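You operate a simulated robot arm through the tools that you are given. There is no shell and no other tool.

Carry out the task below with a simulated two-armed robot. There is one attempt and no reset: what you move stays moved.

JOB
Brush the dust on the black bench into the dustpan and empty it into the bin.
Fine: set the pan beside the dust first, its mouth toward it; put brush and pan back. Set down upright: green brush. What is to be rubbed or washed off counts as gone when no trace of it is left.
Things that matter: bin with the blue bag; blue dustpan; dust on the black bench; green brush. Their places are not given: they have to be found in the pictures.

Only the result counts: the job must be done as asked and must still hold three seconds after the hand-in. Knocking over, shifting, dropping, spilling or breaking anything else fails it.

ROBOT AND FRAMES
Two 7-joint arms with fingered hands on one trunk that stands fixed in place. Base frame: the origin is at the foot of the trunk, x ahead of it, y to its left, z up; the work surface is at about z = 88. Units: cm, rad, N and s.
The left shoulder is at [2.1, 20.8, 129.8], the right one opposite. Payload 5 kg a hand.
The tool frame of a hand sits at the grasp point between the pads (the TCP): z along the fingers, y along the line on which they close. The tips reach 4.8 cm beyond it. Largest opening 16 cm; the body of the gripper starts 5.6 cm behind the TCP. The gripper is a hand of 4 fingers: y runs from the thumb to the fingers, the wrist lies at [-2.6, -14.2, -25.2] in the tool frame, and closing takes about 1.5 s.
Orientation is that of the tool frame in the base frame, as a unit quaternion [x, y, z, w]. With the fingers straight down and the wrist toward the robot, the tool's x, y and z point along [0, 1, 0], [1, 0, 0] and [0, 0, -1] of the base frame.

CONTROLS
- The arms move only by the tool apply_moves. It takes "left_motion", "right_motion" or both (then of equal length, played together; a hand with none holds still); each is text: rows parted by semicolons, each of 6 numbers parted by spaces: the shift along the base's x, y, z in mm, then the turn, a rotation vector about the base's x, y, z in rad. In form: x y z ax ay az; .... A call has 1 to 20 rows; each row shifts and turns the commanded pose from where the row before left it. "left_hand" and "right_hand" are, for a hand that has rows, the opening, from 0 (shut) to 1 (fully open), set as the call begins (left out, the last holds). Each row takes 0.2 s and may step no farther than 5 cm and 0.15 rad from the row before; otherwise, or with a gripper value out of range, the whole call is refused. A pose out of reach is approached as far as the arm can. The call stops where the force on the tool passes 40 N (or 10 N more than at its start, if that is more) or the arm is blocked; 0.2 s more then pass. Each finger travels about 10.8 cm/s and halts on what it meets, pressing with about 22 N; the grip force reading is that of the motor and also rises with nothing between the fingers. The clock runs only during rows and for 0.2 s after the last one: add rows that do not move to give the fingers time. The reply holds the time, the measured pose of the TCP, the force on the tool along the base axes, the opening and the grip force, in the units named above and with some noise, with the torque about the TCP (base axes, N m) and any sound that the robot's microphone picked up, and new pictures: "views" is both (left out), scene, wrist or none (wrist: the cameras of the hands that moved).
- Cameras (640 x 400 px; columns grow to the right, rows downward): "scene" is now at [8.46, 2.61, 147.53]; the picture's right is [0.26, -0.97, -0.00], its down [-0.66, -0.18, -0.73] and it looks along [0.70, 0.19, -0.69] (base axes); focal length 340 px, centre (320, 200). "left" rides on the left gripper at [-8.7, -13.3, -18.9] in its tool frame; the picture's right is [-0.83, -0.26, 0.49], its down [0.51, -0.71, 0.49] and it looks along [0.22, 0.66, 0.72] (tool axes); focal length 238 px, centre (320, 200). "right" rides on the right gripper at [8.7, -13.3, -18.9] in its tool frame; the picture's right is [-0.83, 0.26, -0.49], its down [-0.51, -0.71, 0.49] and it looks along [-0.22, 0.66, 0.72] (tool axes); focal length 238 px, centre (320, 200).
- lift_body(by): slides the trunk up (or, below 0, down) by that many cm; the arms and the scene camera ride with it, the base frame stays. It gives what a move gives, with no picture.
- finger_targets(index, middle, ring, thumb_bend, thumb_turn, hand): sets how far each is bent, from 0 (flat) to 100 (curled in); at 30 the hand is open as for a grip, at 70 the pads meet at the TCP. One left out holds its place. A second passes; each finger stops where it meets its share of the squeeze, and holds until it gets a number again. A gripper value or a shape takes the hand back. It gives what a move gives, with no picture; readings hold the bend of each and the force on the fingers (four entries, about 0 where the hand has none), thumb and palm. thumb_turn goes from beside the hand (0) to across from the fingers (100), as for a grip.
- preshape(shape, hand): the hand has 4 fingers and takes this shape, open, in about a second: jaw (thumb against the fingers, like two jaws); tri (thumb and two fingers); tip (a fingertip pinch); poke (one finger out to press); point (the index stretched); flat (the hand flat); cup (the hand cupped); fist (a fist). The gripper value then closes the fingers along that shape, each until it touches; the sizes above hold for jaw. It gives what a move gives, with no picture.
- head_to(pan, tilt): turns the head with the scene camera to pan (to the left, within 1.501 rad either way) and tilt (down, from -0.506 to 1.204), counted from straight ahead of the robot. It gives what a move gives, and a new picture of the scene camera.
- locate(camera, pixels): for up to 12 pixels [column, row] of the newest picture of that camera ("zoom" is the newest enlarged one), the place [x, y, z] in the base frame of the surface seen there, good to about 0.3 cm, but the place of the scene camera against the robot may be out by one fixed shift of up to 1.2 cm in any direction. The clock stands still meanwhile.
- inspect(camera, box): a new picture of the part [left, top, right, bottom] of that camera's present view, enlarged. The clock stands still meanwhile.
- job_done(): hands the job in; it is judged then, once.

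Open the grippers and draw the arms clear of the work before you hand the job in, unless the task says otherwise.

The tools are called after ">>>" as a command line: name --argument value ..., lists and objects as JSON in quotes. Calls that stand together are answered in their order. apply_moves: Moves the arms, as the interface text tells. Its arguments: {"type":"object","properties":{"left_motion":{"type":"string"},"left_hand":{"type":"number"},"right_motion":{"type":"string"},"right_hand":{"type":"number"},"views":{"type":"string","enum":["both","scene","wrist","none"]}},"required":[]} The other tools are called the same way: lift_body (by) slides the trunk up or down; preshape (shape, hand) gives the hand a shape; finger_targets (index, middle, ring, thumb_bend, thumb_turn, hand) moves the fingers one by one; head_to (pan, tilt) turns the head that bears the scene camera; locate (camera, pixels) gives the place of the surface under pixels of a picture; inspect (camera, box) takes an enlarged picture of a part of a camera's view; job_done () hands the job in.

At the start:

```text
time_s: 0.0
left_ee_pos: [62.82, 28.9, 113.07]
left_orientation: [0.708, 0.707, 0.0, -0.001]
left_wrist_force: [-0.5, -0.1, 1.0]
left_torque: [0.01, -0.01, -0.01]
left_gripper_width: 15.98
left_finger_force: 0.0
left_shape: jaw
left_bend: [30.0, 30.0, 30.0, 30.0, 98.0]
left_finger forces: [0.0, 0.0, 0.1, 0.0, 0.0, 0.1]
right_ee_pos: [71.04, -21.87, 116.18]
right_orientation: [0.707, 0.707, 0.0, -0.001]
right_wrist_force: [0.5, 0.8, -0.4]
right_torque: [0.01, -0.05, -0.01]
right_gripper_width: 15.93
right_finger_force: 0.1
right_shape: jaw
right_bend: [30.0, 30.0, 30.0, 30.0, 98.0]
right_finger forces: [0.1, 0.0, 0.0, 0.0, 0.0, 0.0]
trunk travel left (down, up): [-30.0, 39.0]
head pan, tilt: [0.26, 0.756]
```

scene: 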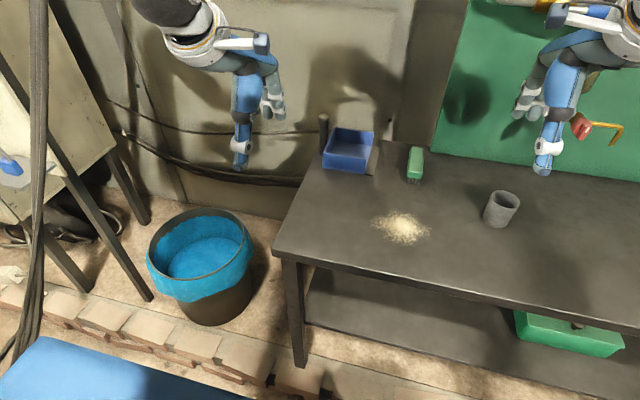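
right: 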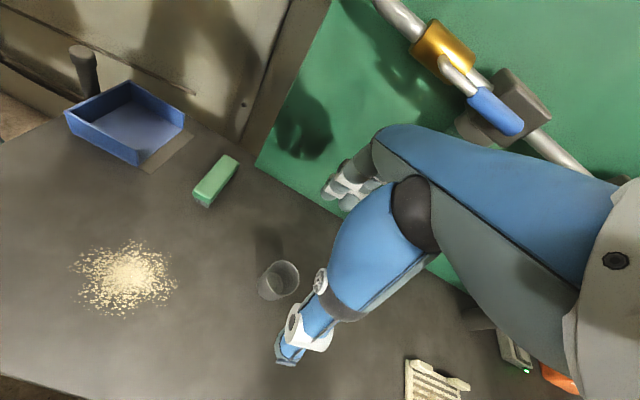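
left: 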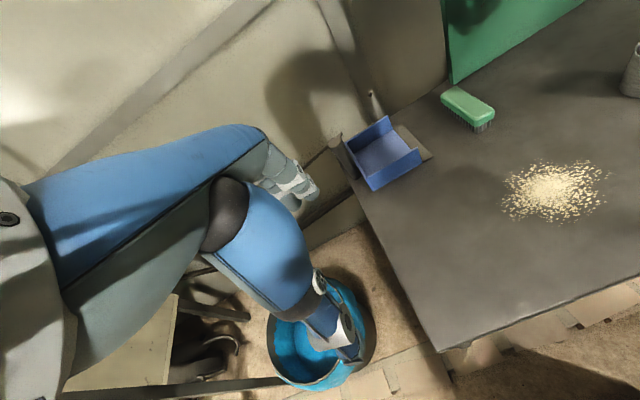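

The scene shows the dustpan around (348,150), the brush at (415,163), dust at (402,228), bin at (203,260) and a cup at (501,208). I locate these surfaces and zoom in first.

>>> locate --camera "scene" --pixels '[[402, 228], [375, 222], [430, 235], [415, 155], [415, 178], [348, 150], [324, 125], [326, 165], [365, 172], [203, 260], [501, 208], [275, 250]]'

>>> inspect --camera "scene" --box '[290, 100, 450, 200]'

>>> inspect --camera "left" --box '[320, 70, 520, 200]'

>>> inspect --camera "right" --box '[50, 30, 290, 220]'

```text
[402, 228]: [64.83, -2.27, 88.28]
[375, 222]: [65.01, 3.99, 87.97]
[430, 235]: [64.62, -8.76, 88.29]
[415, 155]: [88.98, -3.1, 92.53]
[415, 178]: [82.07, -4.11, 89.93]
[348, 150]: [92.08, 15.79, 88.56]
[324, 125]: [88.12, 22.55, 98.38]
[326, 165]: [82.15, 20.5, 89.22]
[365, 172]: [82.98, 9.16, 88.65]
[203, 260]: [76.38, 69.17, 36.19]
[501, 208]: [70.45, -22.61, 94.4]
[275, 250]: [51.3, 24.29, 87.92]
```

```text
4.00 times, centred on (370, 150) of scene
```

zoom: 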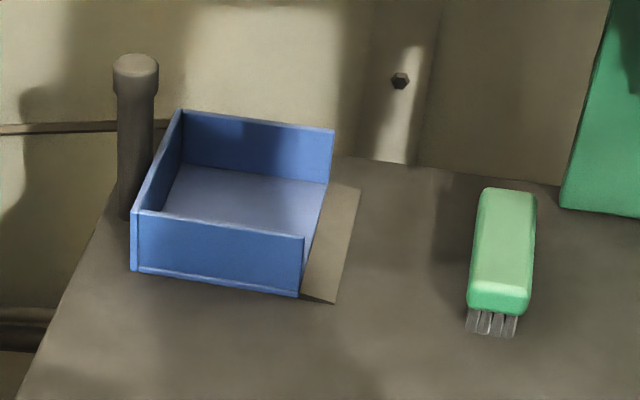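

```text
3.08 times, centred on (420, 135) of left
```

zoom: 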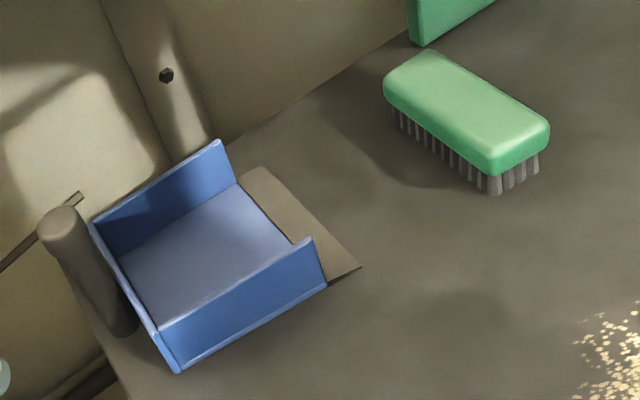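

```text
2.11 times, centred on (170, 125) of right
```

zoom: 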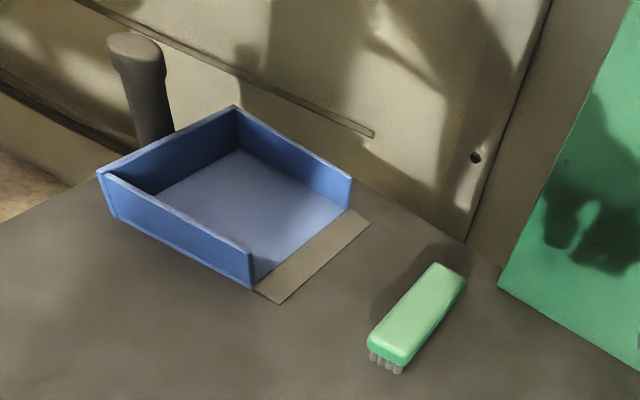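

The pan has an upright handle at its left end and its lip faces right; the brush lies along x with bristles down. I measure details in the scene zoom.

>>> inspect --camera "scene" --box '[300, 100, 440, 188]'

>>> inspect --camera "left" --box '[320, 70, 520, 200]'

```text
4.55 times, centred on (370, 144) of scene
```

zoom: 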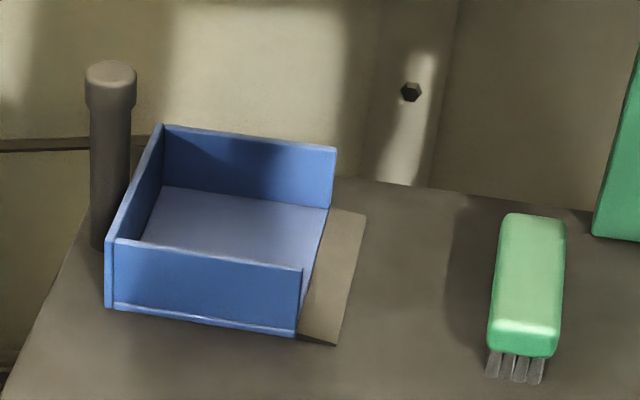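

```text
3.08 times, centred on (420, 135) of left
```

zoom: 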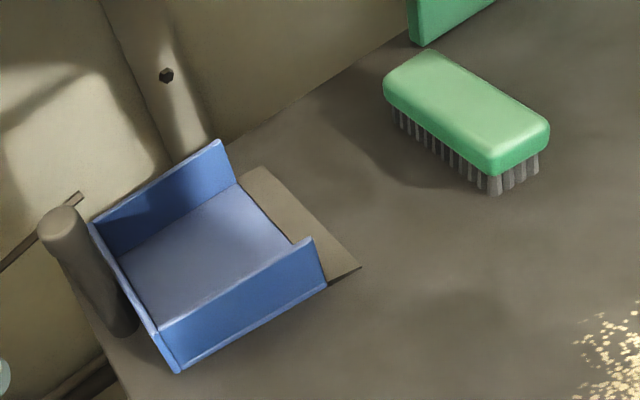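

Now I locate corners of the pan, handle and brush in the left-camera zoom.

>>> locate --camera "zoom" --pixels '[[60, 220], [118, 325], [93, 224], [217, 143], [178, 368], [325, 287], [311, 240], [359, 267], [258, 168], [222, 215], [245, 196], [125, 290]]'

>>> locate --camera "zoom" --pixels '[[435, 55], [388, 82], [545, 125], [495, 160], [495, 192], [465, 110], [395, 122], [537, 172], [600, 340]]'

```text
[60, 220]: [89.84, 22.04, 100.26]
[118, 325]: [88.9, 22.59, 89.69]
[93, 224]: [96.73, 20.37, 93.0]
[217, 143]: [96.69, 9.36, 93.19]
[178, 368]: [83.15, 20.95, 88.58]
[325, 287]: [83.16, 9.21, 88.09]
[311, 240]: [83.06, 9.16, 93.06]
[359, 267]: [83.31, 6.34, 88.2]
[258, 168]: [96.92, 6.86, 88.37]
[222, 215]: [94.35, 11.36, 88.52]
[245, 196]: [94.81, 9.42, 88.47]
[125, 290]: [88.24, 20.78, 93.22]
```

```text
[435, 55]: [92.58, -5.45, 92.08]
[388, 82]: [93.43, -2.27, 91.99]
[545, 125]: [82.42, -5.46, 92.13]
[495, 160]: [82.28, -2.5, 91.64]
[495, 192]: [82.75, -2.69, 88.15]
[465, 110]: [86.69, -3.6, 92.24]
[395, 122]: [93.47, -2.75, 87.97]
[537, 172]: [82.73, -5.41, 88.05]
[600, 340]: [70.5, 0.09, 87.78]
```

The left camera gives a consistent pan (x 83–97, y 9–21, lip to y≈6.4, handle post at ≈(89.9, 22.2), top z≈100) and brush (x 82.3–93.5, y −5.5…−2.3). Now I measure the bin rim and dust extents.

>>> locate --camera "scene" --pixels '[[148, 262], [250, 245], [205, 208], [215, 300], [160, 235], [240, 222], [402, 211], [405, 245], [372, 228], [431, 232], [290, 215], [395, 145]]'

>>> inspect --camera "scene" --box '[340, 190, 460, 265]'

>>> inspect --camera "scene" --box '[120, 180, 300, 340]'

```text
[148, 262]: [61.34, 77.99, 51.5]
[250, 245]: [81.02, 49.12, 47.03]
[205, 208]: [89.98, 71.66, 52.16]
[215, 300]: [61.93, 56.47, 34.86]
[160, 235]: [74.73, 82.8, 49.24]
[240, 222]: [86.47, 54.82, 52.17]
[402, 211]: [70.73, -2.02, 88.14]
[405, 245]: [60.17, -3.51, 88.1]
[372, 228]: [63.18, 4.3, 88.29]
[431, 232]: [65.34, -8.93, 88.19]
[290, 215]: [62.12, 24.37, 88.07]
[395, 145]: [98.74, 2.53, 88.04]
```

```text
5.33 times, centred on (400, 228) of scene
```

zoom: 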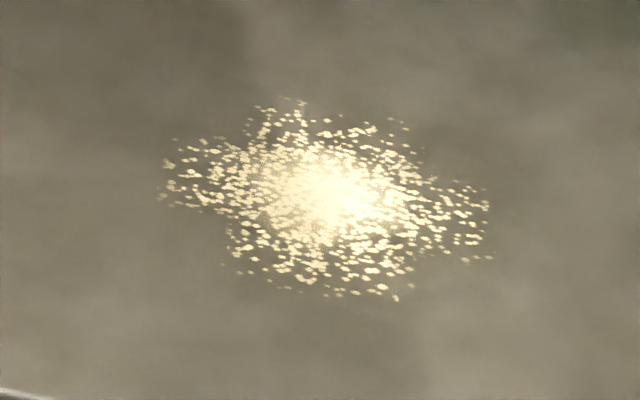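

```text
2.50 times, centred on (210, 260) of scene
```

zoom: 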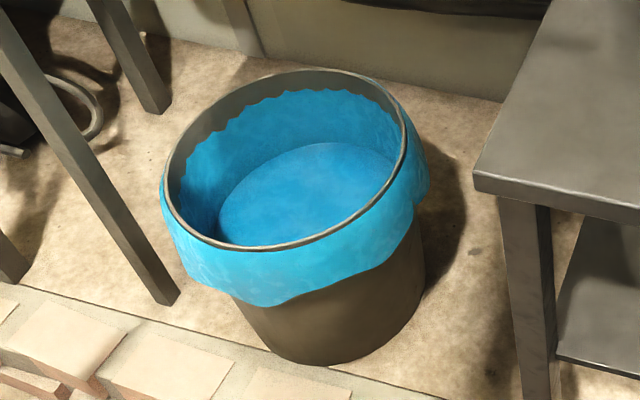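

I measure the bin rim on the zoom picture: far rim (310,72), right (404,150), front (260,248), left (163,195).

>>> locate --camera "zoom" --pixels '[[310, 71], [404, 155], [262, 247], [164, 190], [345, 220], [215, 110], [310, 190], [475, 175]]'

```text
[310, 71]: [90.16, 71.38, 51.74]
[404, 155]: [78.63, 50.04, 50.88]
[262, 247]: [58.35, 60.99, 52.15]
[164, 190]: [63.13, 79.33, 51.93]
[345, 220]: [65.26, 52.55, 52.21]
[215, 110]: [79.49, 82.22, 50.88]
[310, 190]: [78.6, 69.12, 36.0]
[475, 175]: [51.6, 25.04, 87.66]
```

Bin rim centre ≈(74, 67), radius ≈16.7, rim z≈52; dust spans x 60–71, y −9…4. I now turn the left hand (close along y, tilted 45° forward) for the pan handle, and the right hand (close along y, tilted ~20°) for the brush, both in free air.

>>> apply_moves --left_motion "7 -3 2 0 0 -0.1428; 7 -3 2 0 0 -0.1428; 7 -3 2 0 0 -0.1428; 7 -3 2 0 0 -0.1428; 7 -3 2 0 0 -0.1428; 7 -3 2 0 0 -0.1428; 7 -3 2 0 0 -0.1428; 7 -3 2 0 0 -0.1428; 7 -3 2 0 0 -0.1428; 7 -3 2 0 0 -0.1428; 7 -3 2 0 0 -0.1428; 7 -3 2 0 -0.1309 0; 7 -3 2 0 -0.1309 0; 7 -3 2 0 -0.1309 0; 7 -3 2 0 -0.1309 0; 7 -3 2 0 -0.1309 0; 7 -3 2 0 -0.1309 0" --right_motion "0 0 0 0 0 0.1428; 0 0 0 0 0 0.1428; 0 0 0 0 0 0.1428; 0 0 0 0 0 0.1428; 0 0 0 0 0 0.1428; 0 0 0 0 0 0.1428; 0 0 0 0 0 0.1428; 0 0 0 0 0 0.1428; 0 0 0 0 0 0.1428; 0 0 0 0 0 0.1428; 0 0 0 0 0 0.1428; 0 0 0 0 -0.1164 0; 0 0 0 0 -0.1164 0; 0 0 0 0 -0.1164 0; 0 0 0 0 0 0; 0 0 0 0 0 0; 0 0 0 0 0 0"

```text
time_s: 3.6
left_ee_pos: [74.76, 23.83, 116.47]
left_orientation: [0.923, 0.0, 0.385, 0.001]
left_wrist_force: [-0.2, 0.4, 0.9]
left_torque: [-0.03, 0.0, 0.04]
left_gripper_width: 15.98
left_finger_force: 0.0
left_shape: jaw
left_bend: [30.0, 30.0, 30.0, 30.0, 98.0]
left_finger forces: [0.0, 0.0, 0.0, 0.0, 0.1, 0.0]
right_ee_pos: [70.9, -22.0, 116.31]
right_orientation: [0.0, 0.985, 0.0, 0.174]
right_wrist_force: [-0.7, -0.3, 0.7]
right_torque: [-0.02, -0.05, -0.02]
right_gripper_width: 15.97
right_finger_force: 0.0
right_shape: jaw
right_bend: [30.0, 30.0, 30.0, 30.0, 98.0]
right_finger forces: [0.1, 0.1, 0.1, 0.0, 0.0, 0.0]
trunk travel left (down, up): [-30.0, 39.0]
head pan, tilt: [0.26, 0.756]
```

scene: 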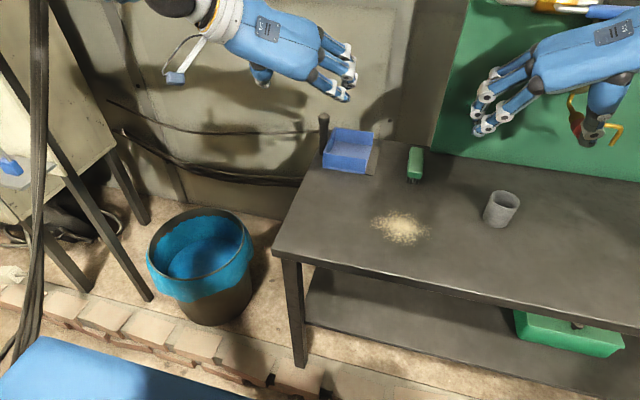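
right: 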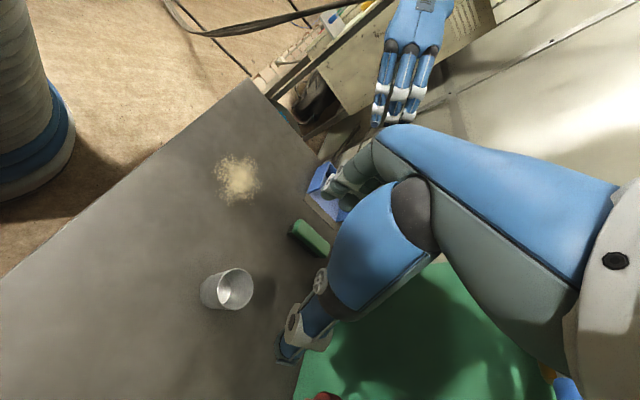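
left: 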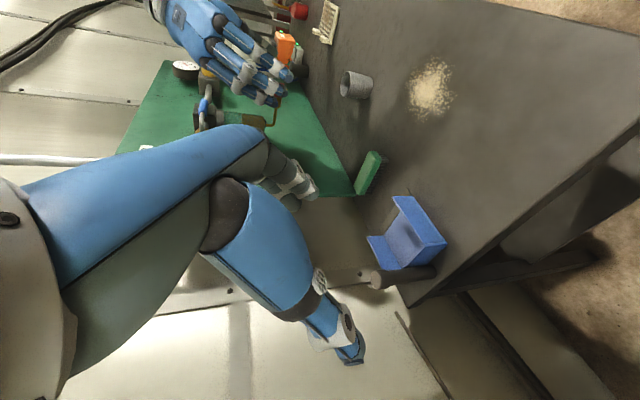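

Both hands reached their orientations. I check the handle post in the new left picture (top near (378,279)) from this closer viewpoint.

>>> inspect --camera "left" --box '[340, 140, 500, 320]'

>>> inspect --camera "scene" --box '[290, 90, 450, 190]'

```text
2.22 times, centred on (420, 230) of left
```

zoom: 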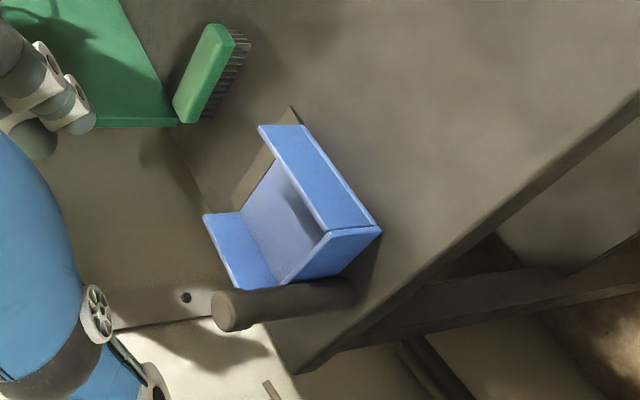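

```text
4.00 times, centred on (370, 140) of scene
```

zoom: 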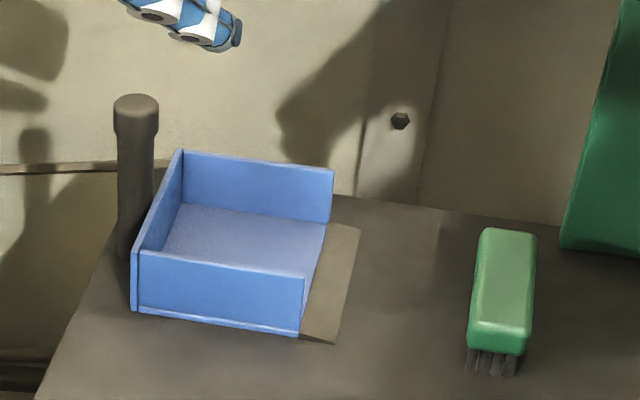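

I locate post points on the left camera (top cap centre (377,279), shaft middle (405,277)) and on the scene zoom.

>>> locate --camera "left" --pixels '[[374, 279], [378, 279], [390, 278], [404, 277], [418, 275], [405, 272], [406, 282], [430, 274], [402, 235], [370, 172]]'

>>> locate --camera "zoom" --pixels '[[135, 105], [135, 130], [135, 180], [120, 180], [151, 180], [130, 240], [508, 270], [502, 350]]'

```text
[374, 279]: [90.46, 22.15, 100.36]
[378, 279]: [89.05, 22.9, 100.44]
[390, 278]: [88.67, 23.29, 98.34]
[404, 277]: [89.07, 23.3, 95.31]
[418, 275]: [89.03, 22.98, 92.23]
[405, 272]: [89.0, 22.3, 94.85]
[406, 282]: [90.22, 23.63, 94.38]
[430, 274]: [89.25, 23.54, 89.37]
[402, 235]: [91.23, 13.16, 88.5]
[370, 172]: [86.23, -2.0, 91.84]
```

```text
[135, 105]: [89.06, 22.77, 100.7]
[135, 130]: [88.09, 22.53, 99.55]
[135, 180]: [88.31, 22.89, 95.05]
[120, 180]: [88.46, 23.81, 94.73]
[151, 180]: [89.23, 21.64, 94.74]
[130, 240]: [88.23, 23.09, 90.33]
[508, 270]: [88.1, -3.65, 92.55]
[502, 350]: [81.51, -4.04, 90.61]
```

Post axis ≈(89.8, 22.6), top ≈100.5. I move the left hand, open, to just above it along its pointing direction.

>>> apply_moves --left_motion "30 -2.5 -17 0 0 0; 30 -2.5 -17 0 0 0; 30 -2.5 -17 0 0 0; 30 -2.5 -17 0 0 0; 30 -2.5 -17 0 0 0" --left_hand 1

```text
time_s: 4.8
left_ee_pos: [89.68, 22.72, 107.64]
left_orientation: [0.924, -0.001, 0.382, 0.0]
left_wrist_force: [0.8, 0.1, -0.8]
left_torque: [-0.05, 0.07, -0.03]
left_gripper_width: 15.96
left_finger_force: 0.1
left_shape: jaw
left_bend: [30.0, 30.0, 30.0, 30.0, 98.0]
left_finger forces: [0.0, 0.0, 0.0, 0.0, 0.0, 0.1]
right_ee_pos: [71.1, -21.97, 116.08]
right_orientation: [0.001, 0.985, 0.0, 0.173]
right_wrist_force: [1.5, -0.6, -0.7]
right_torque: [0.05, 0.05, 0.03]
right_gripper_width: 15.97
right_finger_force: 0.0
right_shape: jaw
right_bend: [30.0, 30.0, 30.0, 30.0, 98.0]
right_finger forces: [0.1, 0.1, 0.0, 0.0, 0.0, 0.0]
trunk travel left (down, up): [-30.0, 39.0]
head pan, tilt: [0.26, 0.756]
```

scene: 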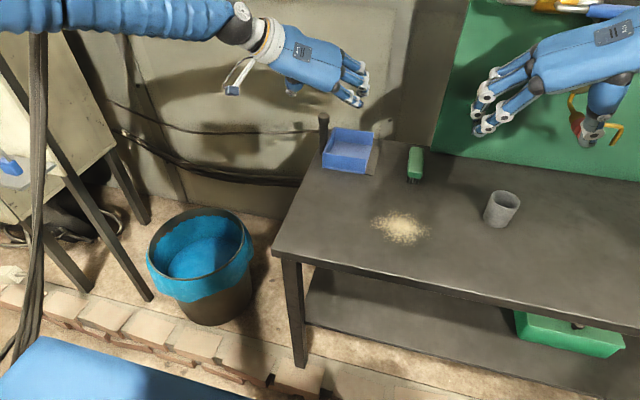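
left: 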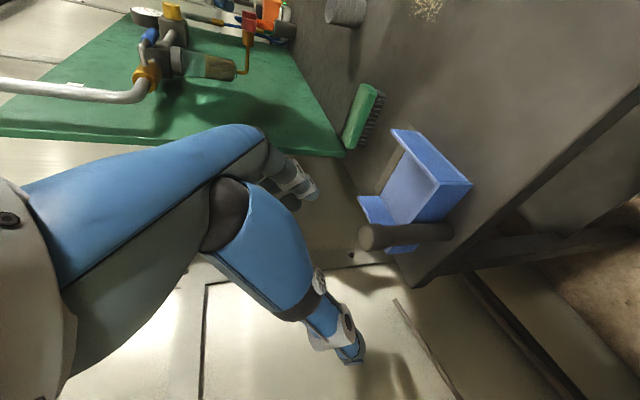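

Post top sits between thumb (340,330) and fingers (300,190). I lower the hand to z≈99.2 so the fingers straddle the handle above the pan's back wall.

>>> apply_moves --left_motion "0 0 -17 0 0 0; 0 0 -17 0 0 0; 0 0 -17 0 0 0; 0 0 -17 0 0 0; 0 0 -17 0 0 0; 0 0 0 0 0 0" --left_hand 1

>>> inspect --camera "scene" --box '[240, 40, 430, 190]'

>>> inspect --camera "left" --box '[240, 110, 480, 370]'

```text
time_s: 6.2
left_ee_pos: [89.78, 22.65, 99.22]
left_orientation: [0.924, 0.0, 0.382, 0.0]
left_wrist_force: [0.5, -0.6, -0.1]
left_torque: [-0.02, 0.0, -0.01]
left_gripper_width: 15.95
left_finger_force: 0.0
left_shape: jaw
left_bend: [30.0, 30.0, 30.0, 30.0, 98.0]
left_finger forces: [0.0, 0.0, 0.0, 0.1, 0.0, 0.1]
right_ee_pos: [70.79, -22.0, 116.33]
right_orientation: [0.0, 0.985, 0.0, 0.173]
right_wrist_force: [0.8, 0.6, 0.2]
right_torque: [0.01, -0.03, -0.02]
right_gripper_width: 15.97
right_finger_force: 0.0
right_shape: jaw
right_bend: [30.0, 30.0, 30.0, 30.0, 98.0]
right_finger forces: [0.0, 0.0, 0.0, 0.0, 0.1, 0.1]
trunk travel left (down, up): [-30.0, 39.0]
head pan, tilt: [0.26, 0.756]
```

scene: 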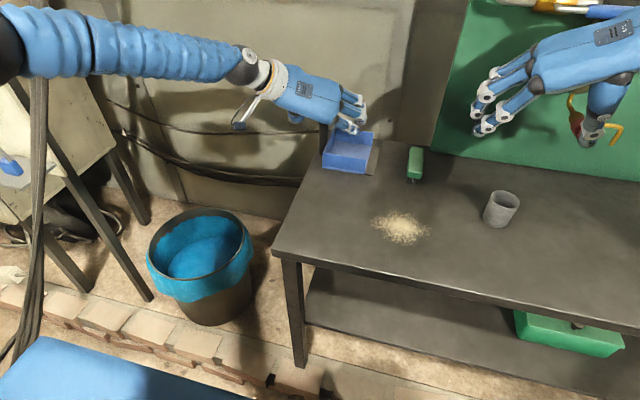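
left: 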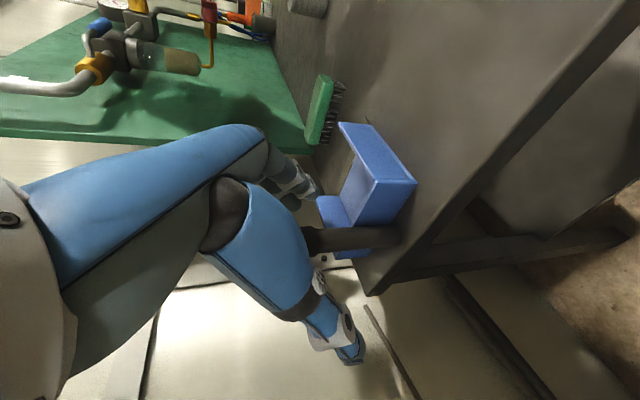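

```text
2.67 times, centred on (335, 115) of scene
```

zoom: 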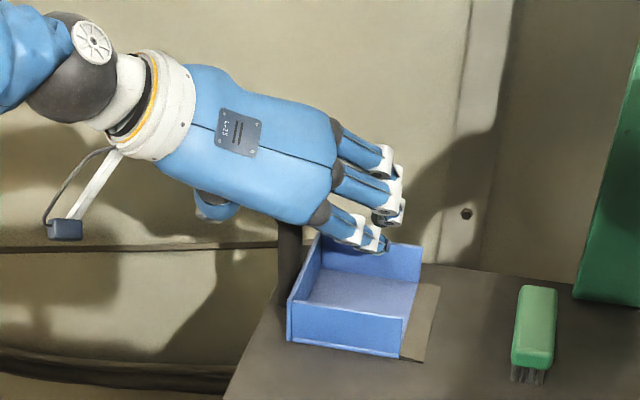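

```text
1.54 times, centred on (360, 240) of left
```

zoom: 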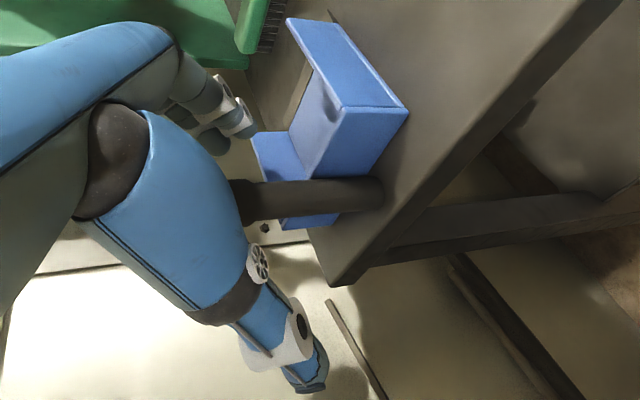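

The post stands between thumb and fingers. I close the left hand slowly in place.

>>> apply_moves --left_motion "0 0 0 0 0 0; 0 0 0 0 0 0; 0 0 0 0 0 0; 0 0 0 0 0 0; 0 0 0 0 0 0; 0 0 0 0 0 0; 0 0 0 0 0 0; 0 0 0 0 0 0; 0 0 0 0 0 0; 0 0 0 0 0 0" --left_hand 0

>>> inspect --camera "scene" --box '[240, 40, 430, 190]'

>>> inspect --camera "left" --box '[240, 110, 480, 370]'

```text
time_s: 8.4
left_ee_pos: [89.85, 22.6, 99.25]
left_orientation: [0.924, 0.0, 0.382, 0.0]
left_wrist_force: [0.9, -0.2, -0.4]
left_torque: [-0.12, 0.0, 0.04]
left_gripper_width: 0.43
left_finger_force: 22.5
left_shape: jaw
left_bend: [72.0, 70.0, 70.0, 75.0, 100.0]
left_finger forces: [8.1, 0.0, 0.1, 0.1, 4.1, 0.1]
right_ee_pos: [71.0, -22.06, 116.18]
right_orientation: [0.0, 0.985, 0.0, 0.173]
right_wrist_force: [-1.2, 0.2, 0.3]
right_torque: [0.02, 0.01, 0.01]
right_gripper_width: 15.96
right_finger_force: 0.2
right_shape: jaw
right_bend: [30.0, 30.0, 30.0, 30.0, 98.0]
right_finger forces: [0.0, 0.0, 0.1, 0.0, 0.1, 0.0]
trunk travel left (down, up): [-30.0, 39.0]
head pan, tilt: [0.26, 0.756]
```

scene: 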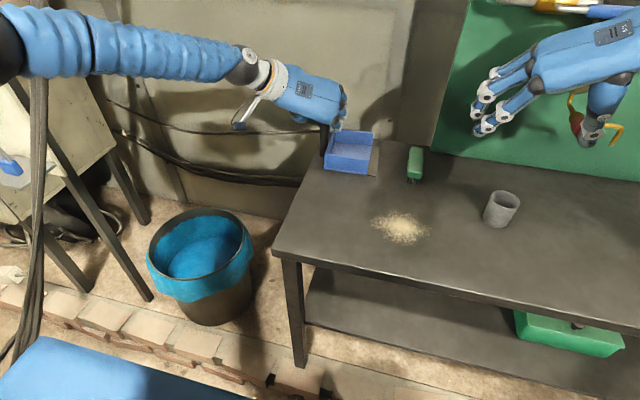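
left: 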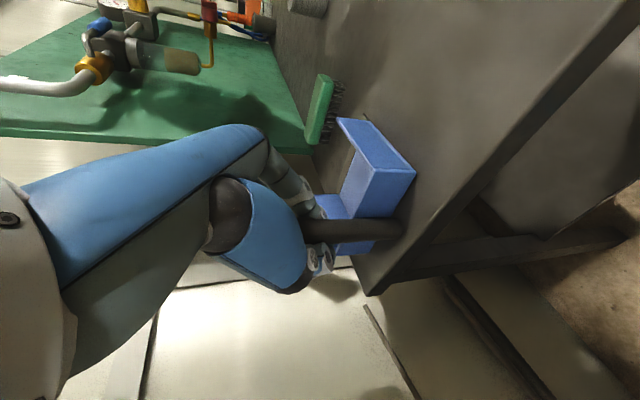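

```text
2.67 times, centred on (335, 115) of scene
```

zoom: 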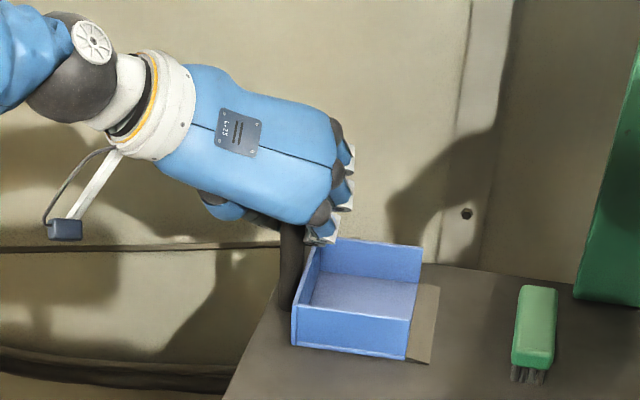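

```text
1.54 times, centred on (360, 240) of left
```

zoom: 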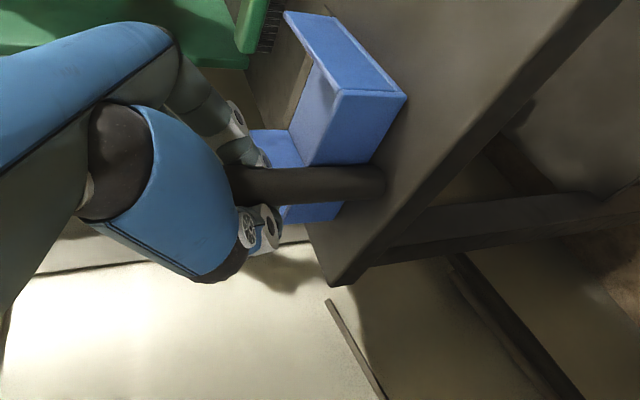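

Only the index finger bears on the post (8 N; the others closed above it). I reopen, level the hand to about 20° below horizontal so all three fingers line up along the post, and come down to z≈97.3.

>>> apply_moves --left_motion "0 0 0 0 0 0; 0 0 0 0 0 0; 0 0 0 0 0 0; 0 0 0 0 0 0; 0 0 0 0 0 0; 0 0 0 0 0 0; 0 0 0 0 0 0; 0 0 0 0 0 0; 0 0 8 0 -0.1454 0; 0 0 8 0 -0.1454 0; 0 0 8 0 -0.1454 0; 0 0 -11 0 0 0; 0 0 -11 0 0 0; 0 0 -11 0 0 0; 0 0 0 0 0 0" --left_hand 1

>>> inspect --camera "scene" --box '[240, 40, 430, 190]'

>>> inspect --camera "left" --box '[220, 110, 460, 370]'

```text
time_s: 11.6
left_ee_pos: [89.8, 22.48, 98.49]
left_orientation: [0.819, 0.0, 0.574, 0.0]
left_wrist_force: [0.4, -0.6, 0.2]
left_torque: [-0.02, -0.01, 0.02]
left_gripper_width: 15.97
left_finger_force: 0.0
left_shape: jaw
left_bend: [30.0, 30.0, 30.0, 30.0, 98.0]
left_finger forces: [0.1, 0.0, 0.1, 0.1, 0.0, 0.0]
right_ee_pos: [70.92, -22.04, 116.2]
right_orientation: [-0.001, 0.985, -0.001, 0.173]
right_wrist_force: [-0.2, 0.6, 0.1]
right_torque: [-0.01, -0.01, -0.01]
right_gripper_width: 15.97
right_finger_force: 0.1
right_shape: jaw
right_bend: [30.0, 30.0, 30.0, 30.0, 98.0]
right_finger forces: [0.0, 0.0, 0.0, 0.0, 0.0, 0.1]
trunk travel left (down, up): [-30.0, 39.0]
head pan, tilt: [0.26, 0.756]
```

scene: 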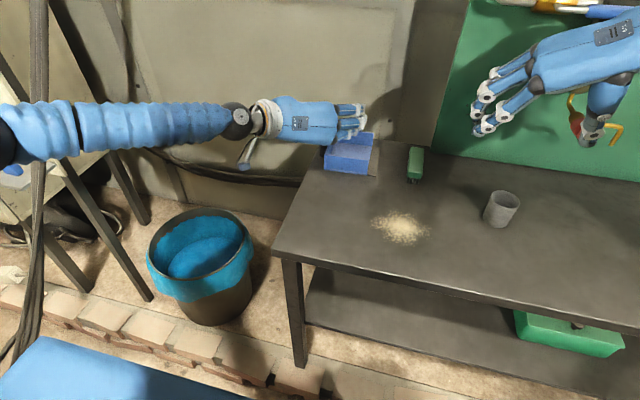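
left: 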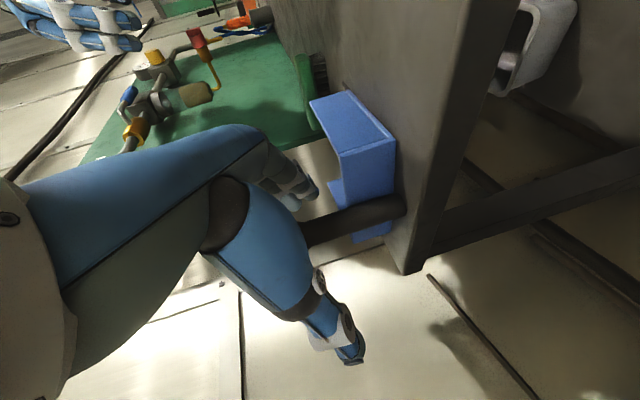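

```text
2.67 times, centred on (335, 115) of scene
```

zoom: 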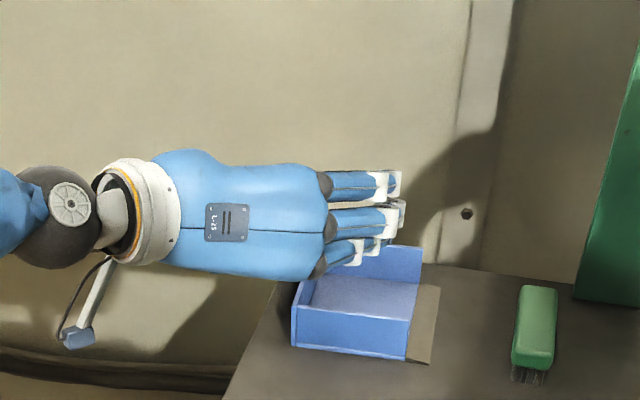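

```text
1.54 times, centred on (340, 240) of left
```

zoom: 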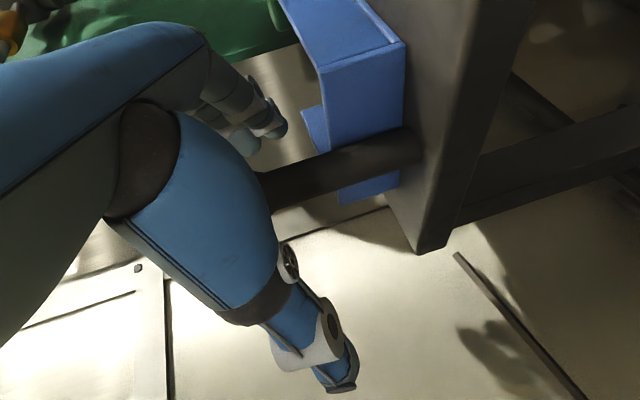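

The three fingers now stack along the post. I lower 1 cm more and close.

>>> apply_moves --left_motion "0 1 -5 0 0 0; 0 0 -5 0 0 0; 0 0 0 0 0 0" --left_hand 1 --views "none"

>>> apply_moves --left_motion "0 0 0 0 0 0; 0 0 0 0 0 0; 0 0 0 0 0 0; 0 0 0 0 0 0; 0 0 0 0 0 0; 0 0 0 0 0 0; 0 0 0 0 0 0; 0 0 0 0 0 0; 0 0 0 0 0 0; 0 0 0 0 0 0" --left_hand 0

>>> inspect --camera "scene" --box '[240, 40, 430, 190]'

>>> inspect --camera "left" --box '[220, 110, 460, 370]'

```text
time_s: 12.4
left_ee_pos: [89.74, 22.5, 97.37]
left_orientation: [0.819, 0.0, 0.573, 0.0]
left_wrist_force: [0.7, 0.6, 0.5]
left_torque: [0.0, -0.01, -0.01]
left_gripper_width: 15.96
left_finger_force: 0.2
left_shape: jaw
left_bend: [30.0, 30.0, 30.0, 30.0, 98.0]
left_finger forces: [0.0, 0.1, 0.0, 0.0, 0.1, 0.1]
right_ee_pos: [70.95, -22.02, 116.26]
right_orientation: [0.0, 0.985, -0.001, 0.173]
right_wrist_force: [-0.4, 0.0, 0.1]
right_torque: [-0.01, 0.02, 0.02]
right_gripper_width: 15.98
right_finger_force: 0.0
right_shape: jaw
right_bend: [30.0, 30.0, 30.0, 30.0, 98.0]
right_finger forces: [0.0, 0.0, 0.0, 0.1, 0.0, 0.1]
trunk travel left (down, up): [-30.0, 39.0]
head pan, tilt: [0.26, 0.756]
```

```text
time_s: 14.6
left_ee_pos: [89.85, 22.55, 97.37]
left_orientation: [0.819, 0.0, 0.573, 0.0]
left_wrist_force: [-1.1, 0.3, 0.3]
left_torque: [-0.08, 0.01, -0.03]
left_gripper_width: 0.0
left_finger_force: 21.8
left_shape: jaw
left_bend: [70.0, 70.0, 70.0, 70.0, 100.0]
left_finger forces: [4.0, 0.0, 0.1, 0.0, 5.1, 0.0]
right_ee_pos: [70.91, -21.97, 116.17]
right_orientation: [0.0, 0.985, 0.0, 0.174]
right_wrist_force: [-0.1, 0.3, 0.0]
right_torque: [-0.01, 0.03, -0.01]
right_gripper_width: 15.96
right_finger_force: 0.0
right_shape: jaw
right_bend: [30.0, 30.0, 30.0, 30.0, 98.0]
right_finger forces: [0.0, 0.0, 0.0, 0.0, 0.0, 0.1]
trunk travel left (down, up): [-30.0, 39.0]
head pan, tilt: [0.26, 0.756]
```

scene: 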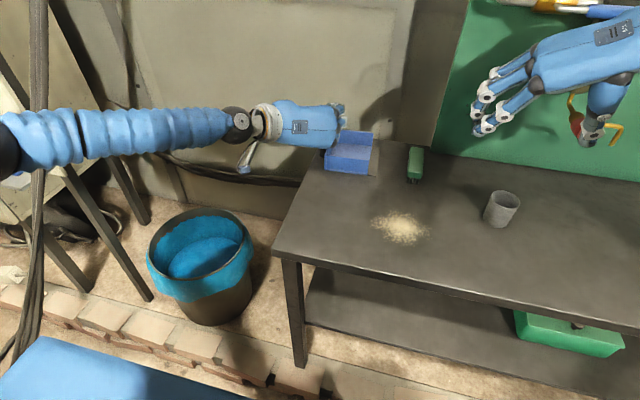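
left: 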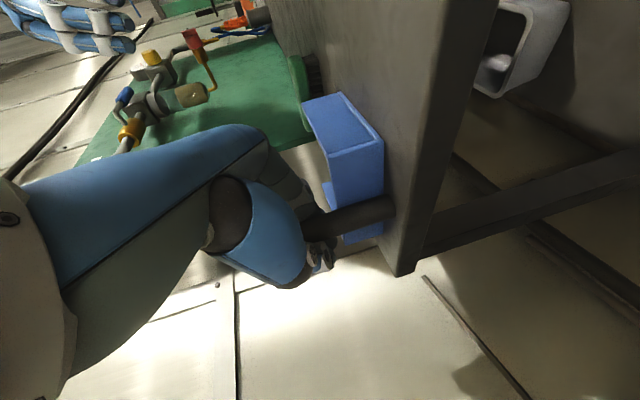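

```text
2.67 times, centred on (335, 115) of scene
```

zoom: 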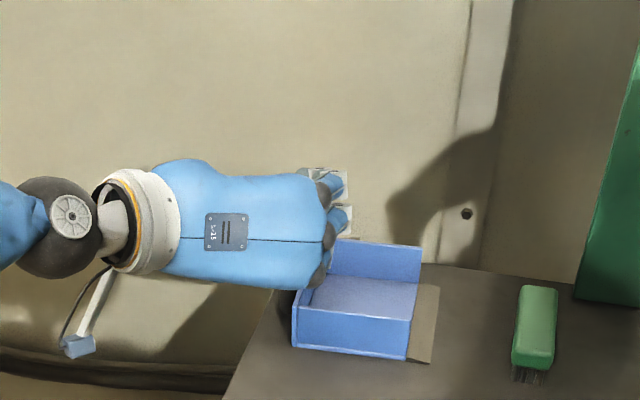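

```text
1.54 times, centred on (340, 240) of left
```

zoom: 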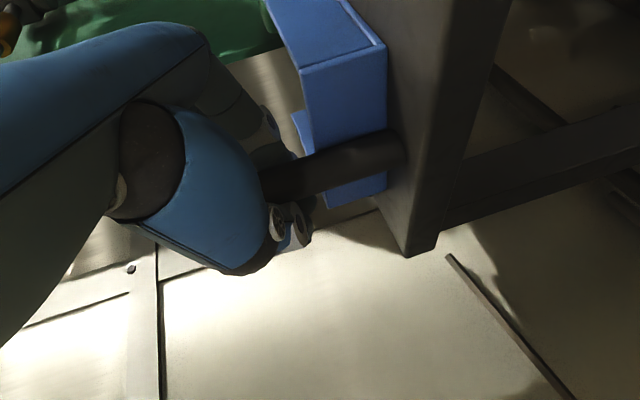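

The width reads 0 although the hand should hold the post, so I check depths: post near (315,225), thumb tip (325,255), fingertip (308,200) in the left picture.

>>> locate --camera "left" --pixels '[[310, 228], [320, 225], [340, 220], [380, 210], [322, 258], [330, 262], [310, 200], [300, 190], [315, 243], [285, 250], [335, 238], [350, 180]]'

>>> inspect --camera "left" --box '[270, 170, 360, 280]'

```text
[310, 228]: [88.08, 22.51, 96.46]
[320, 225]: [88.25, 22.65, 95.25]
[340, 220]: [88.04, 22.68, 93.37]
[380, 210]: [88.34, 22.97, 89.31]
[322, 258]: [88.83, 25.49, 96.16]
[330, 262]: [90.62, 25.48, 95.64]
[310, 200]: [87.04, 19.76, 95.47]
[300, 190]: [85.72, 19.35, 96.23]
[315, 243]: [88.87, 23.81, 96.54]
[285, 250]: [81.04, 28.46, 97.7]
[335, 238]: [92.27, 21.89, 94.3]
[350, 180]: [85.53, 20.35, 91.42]
```

```text
3.64 times, centred on (315, 225) of left
```

zoom: 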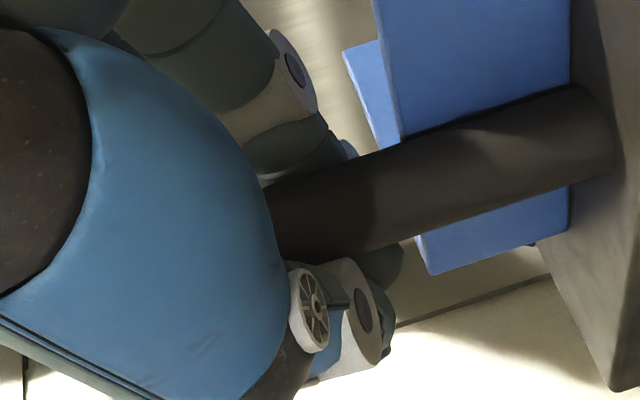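

The fingers wrapped past the far side of the post, so the post sits nearer the palm than the pads. I reopen and draw the hand back about 1.4 cm, then close partially to watch.

>>> apply_moves --left_motion "0 0 0 0 0 0; 0 0 0 0 0 0; 0 0 0 0 0 0; 0 0 0 0 0 0; 0 0 0 0 0 0; 0 0 0 0 0 0; 0 0 0 0 0 0; 0 0 0 0 0 0; -7 0 0 0 0 0; -7 0 0 0 0 0; 0 0 0 0 0 0" --left_hand 1 --views "wrist"

>>> apply_moves --left_motion "0 0 0 0 0 0; 0 0 0 0 0 0; 0 0 0 0 0 0; 0 0 0 0 0 0; 0 0 0 0 0 0; 0 0 0 0 0 0" --left_hand 0.3

>>> inspect --camera "left" --box '[240, 150, 400, 310]'

```text
time_s: 17.0
left_ee_pos: [88.42, 22.45, 97.51]
left_orientation: [0.819, -0.001, 0.574, 0.0]
left_wrist_force: [0.3, 0.3, 0.1]
left_torque: [0.05, 0.02, -0.01]
left_gripper_width: 15.97
left_finger_force: 0.1
left_shape: jaw
left_bend: [30.0, 30.0, 30.0, 30.0, 98.0]
left_finger forces: [0.1, 0.1, 0.0, 0.0, 0.0, 0.0]
right_ee_pos: [71.0, -21.94, 116.26]
right_orientation: [0.0, 0.985, 0.0, 0.174]
right_wrist_force: [0.1, -1.0, 0.2]
right_torque: [0.0, -0.02, 0.0]
right_gripper_width: 15.98
right_finger_force: 0.1
right_shape: jaw
right_bend: [30.0, 30.0, 30.0, 30.0, 98.0]
right_finger forces: [0.1, 0.1, 0.1, 0.0, 0.0, 0.1]
trunk travel left (down, up): [-30.0, 39.0]
head pan, tilt: [0.26, 0.756]
```

left: 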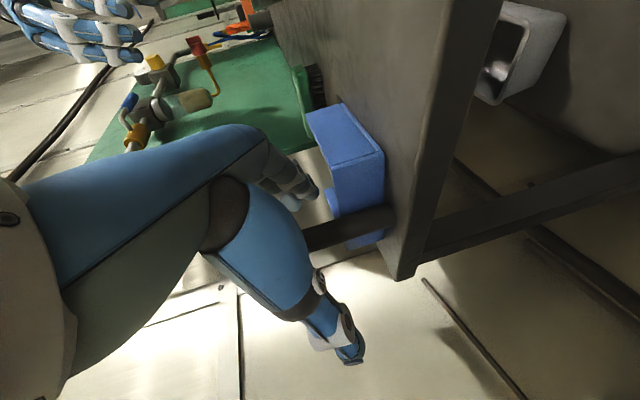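

```text
time_s: 18.4
left_ee_pos: [88.53, 22.42, 97.47]
left_orientation: [0.819, 0.001, 0.573, 0.0]
left_wrist_force: [-0.3, -0.6, 0.6]
left_torque: [0.0, 0.01, 0.02]
left_gripper_width: 4.86
left_finger_force: 0.2
left_shape: jaw
left_bend: [74.0, 54.0, 52.0, 74.0, 100.0]
left_finger forces: [0.0, 0.1, 0.1, 0.1, 0.0, 0.0]
right_ee_pos: [70.97, -21.93, 116.16]
right_orientation: [-0.001, 0.985, 0.0, 0.174]
right_wrist_force: [-0.4, -0.3, -0.7]
right_torque: [0.02, -0.01, 0.01]
right_gripper_width: 15.99
right_finger_force: 0.1
right_shape: jaw
right_bend: [30.0, 30.0, 30.0, 30.0, 98.0]
right_finger forces: [0.0, 0.0, 0.0, 0.0, 0.0, 0.1]
trunk travel left (down, up): [-30.0, 39.0]
head pan, tilt: [0.26, 0.756]
```

scene: 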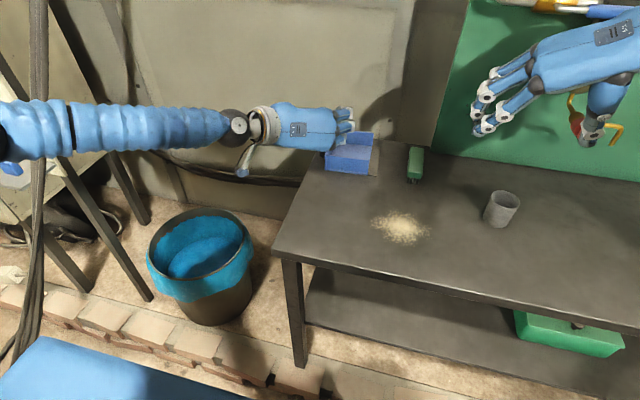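
left: 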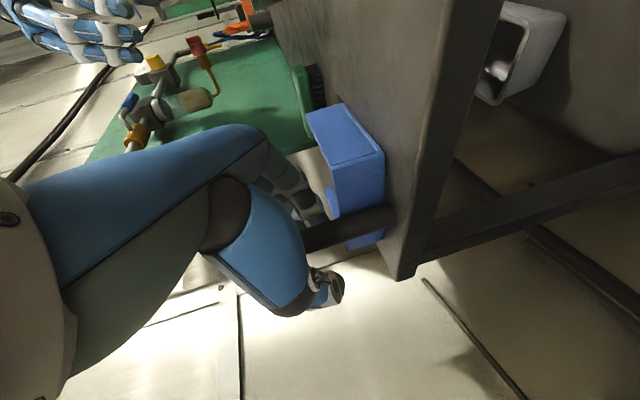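

```text
2.50 times, centred on (320, 230) of left
```

zoom: 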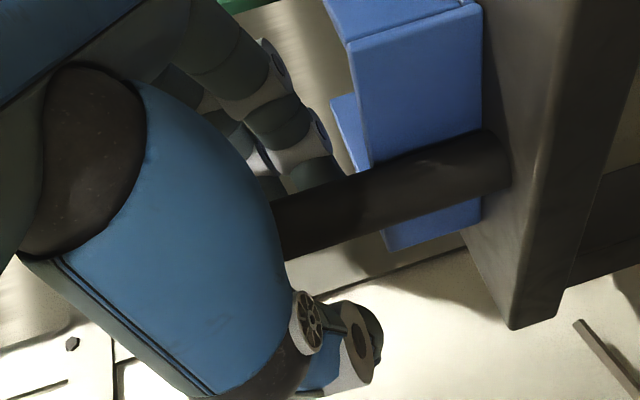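

Post is now between the fingertips (near (330,150) in the zoom) and the thumb (350,340). I continue to close fully and check the readings.

>>> apply_moves --left_motion "0 0 0 0 0 0; 0 0 0 0 0 0; 0 0 0 0 0 0; 0 0 0 0 0 0; 0 0 0 0 0 0; 0 0 0 0 0 0" --left_hand 0.1 --views "none"

>>> inspect --camera "left" --box '[240, 150, 400, 310]'

>>> inspect --camera "scene" --box '[240, 40, 430, 190]'

```text
time_s: 19.8
left_ee_pos: [88.38, 22.51, 97.46]
left_orientation: [0.819, 0.001, 0.574, 0.0]
left_wrist_force: [0.1, -1.0, -0.2]
left_torque: [-0.01, 0.03, 0.01]
left_gripper_width: 1.64
left_finger_force: 0.0
left_shape: jaw
left_bend: [72.0, 64.0, 63.0, 73.0, 100.0]
left_finger forces: [0.0, 0.0, 0.1, 0.0, 0.0, 0.1]
right_ee_pos: [71.01, -21.97, 116.26]
right_orientation: [0.0, 0.985, 0.0, 0.173]
right_wrist_force: [1.0, 0.2, 0.7]
right_torque: [-0.03, 0.01, -0.01]
right_gripper_width: 15.96
right_finger_force: 0.0
right_shape: jaw
right_bend: [30.0, 30.0, 30.0, 30.0, 98.0]
right_finger forces: [0.0, 0.0, 0.0, 0.0, 0.0, 0.0]
trunk travel left (down, up): [-30.0, 39.0]
head pan, tilt: [0.26, 0.756]
```

```text
2.50 times, centred on (320, 230) of left
```

zoom: 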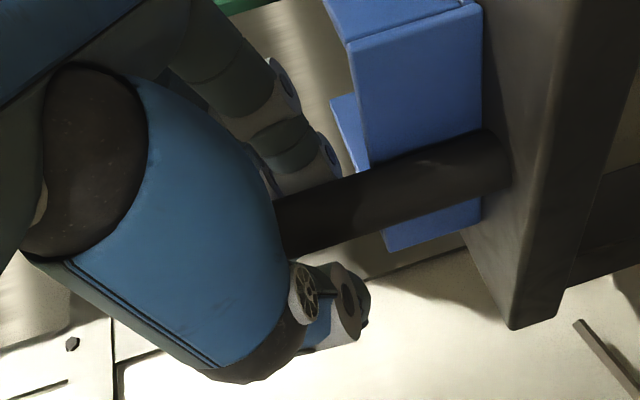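

```text
2.67 times, centred on (335, 115) of scene
```

zoom: 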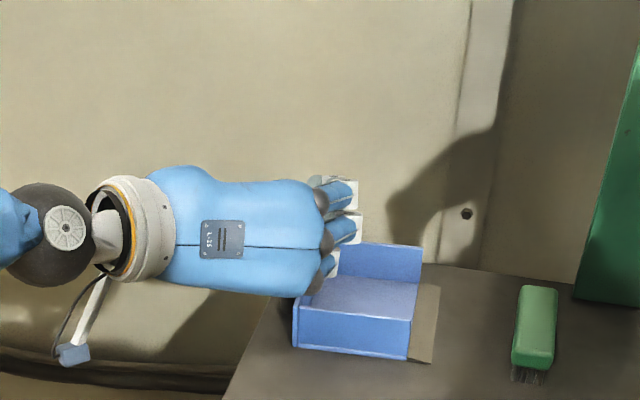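

Readings conflict with a held post, so I look from the right hand's camera, which sees the left fingers from the −y side.

>>> inspect --camera "right" --box '[0, 0, 640, 400]'

>>> inspect --camera "right" --box '[280, 60, 440, 220]'

```text
1.00 times, centred on (320, 200) of right (not enlarged: the box is as wide or as high as the picture)
```

zoom: 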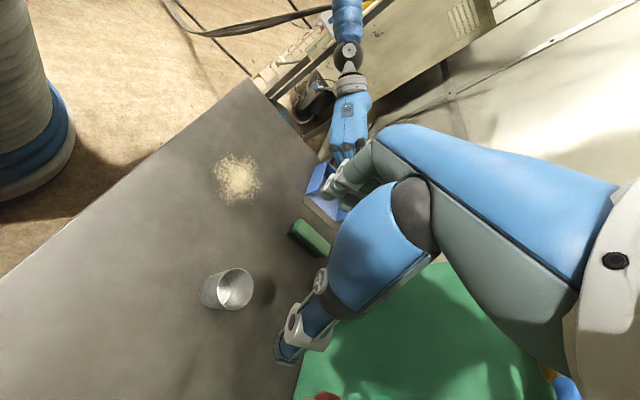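

```text
2.50 times, centred on (360, 140) of right
```

zoom: 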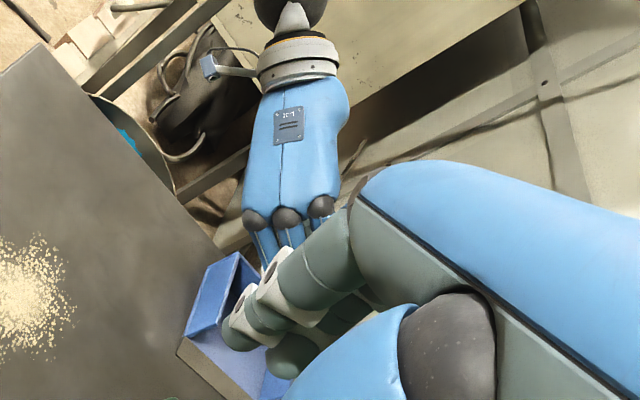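

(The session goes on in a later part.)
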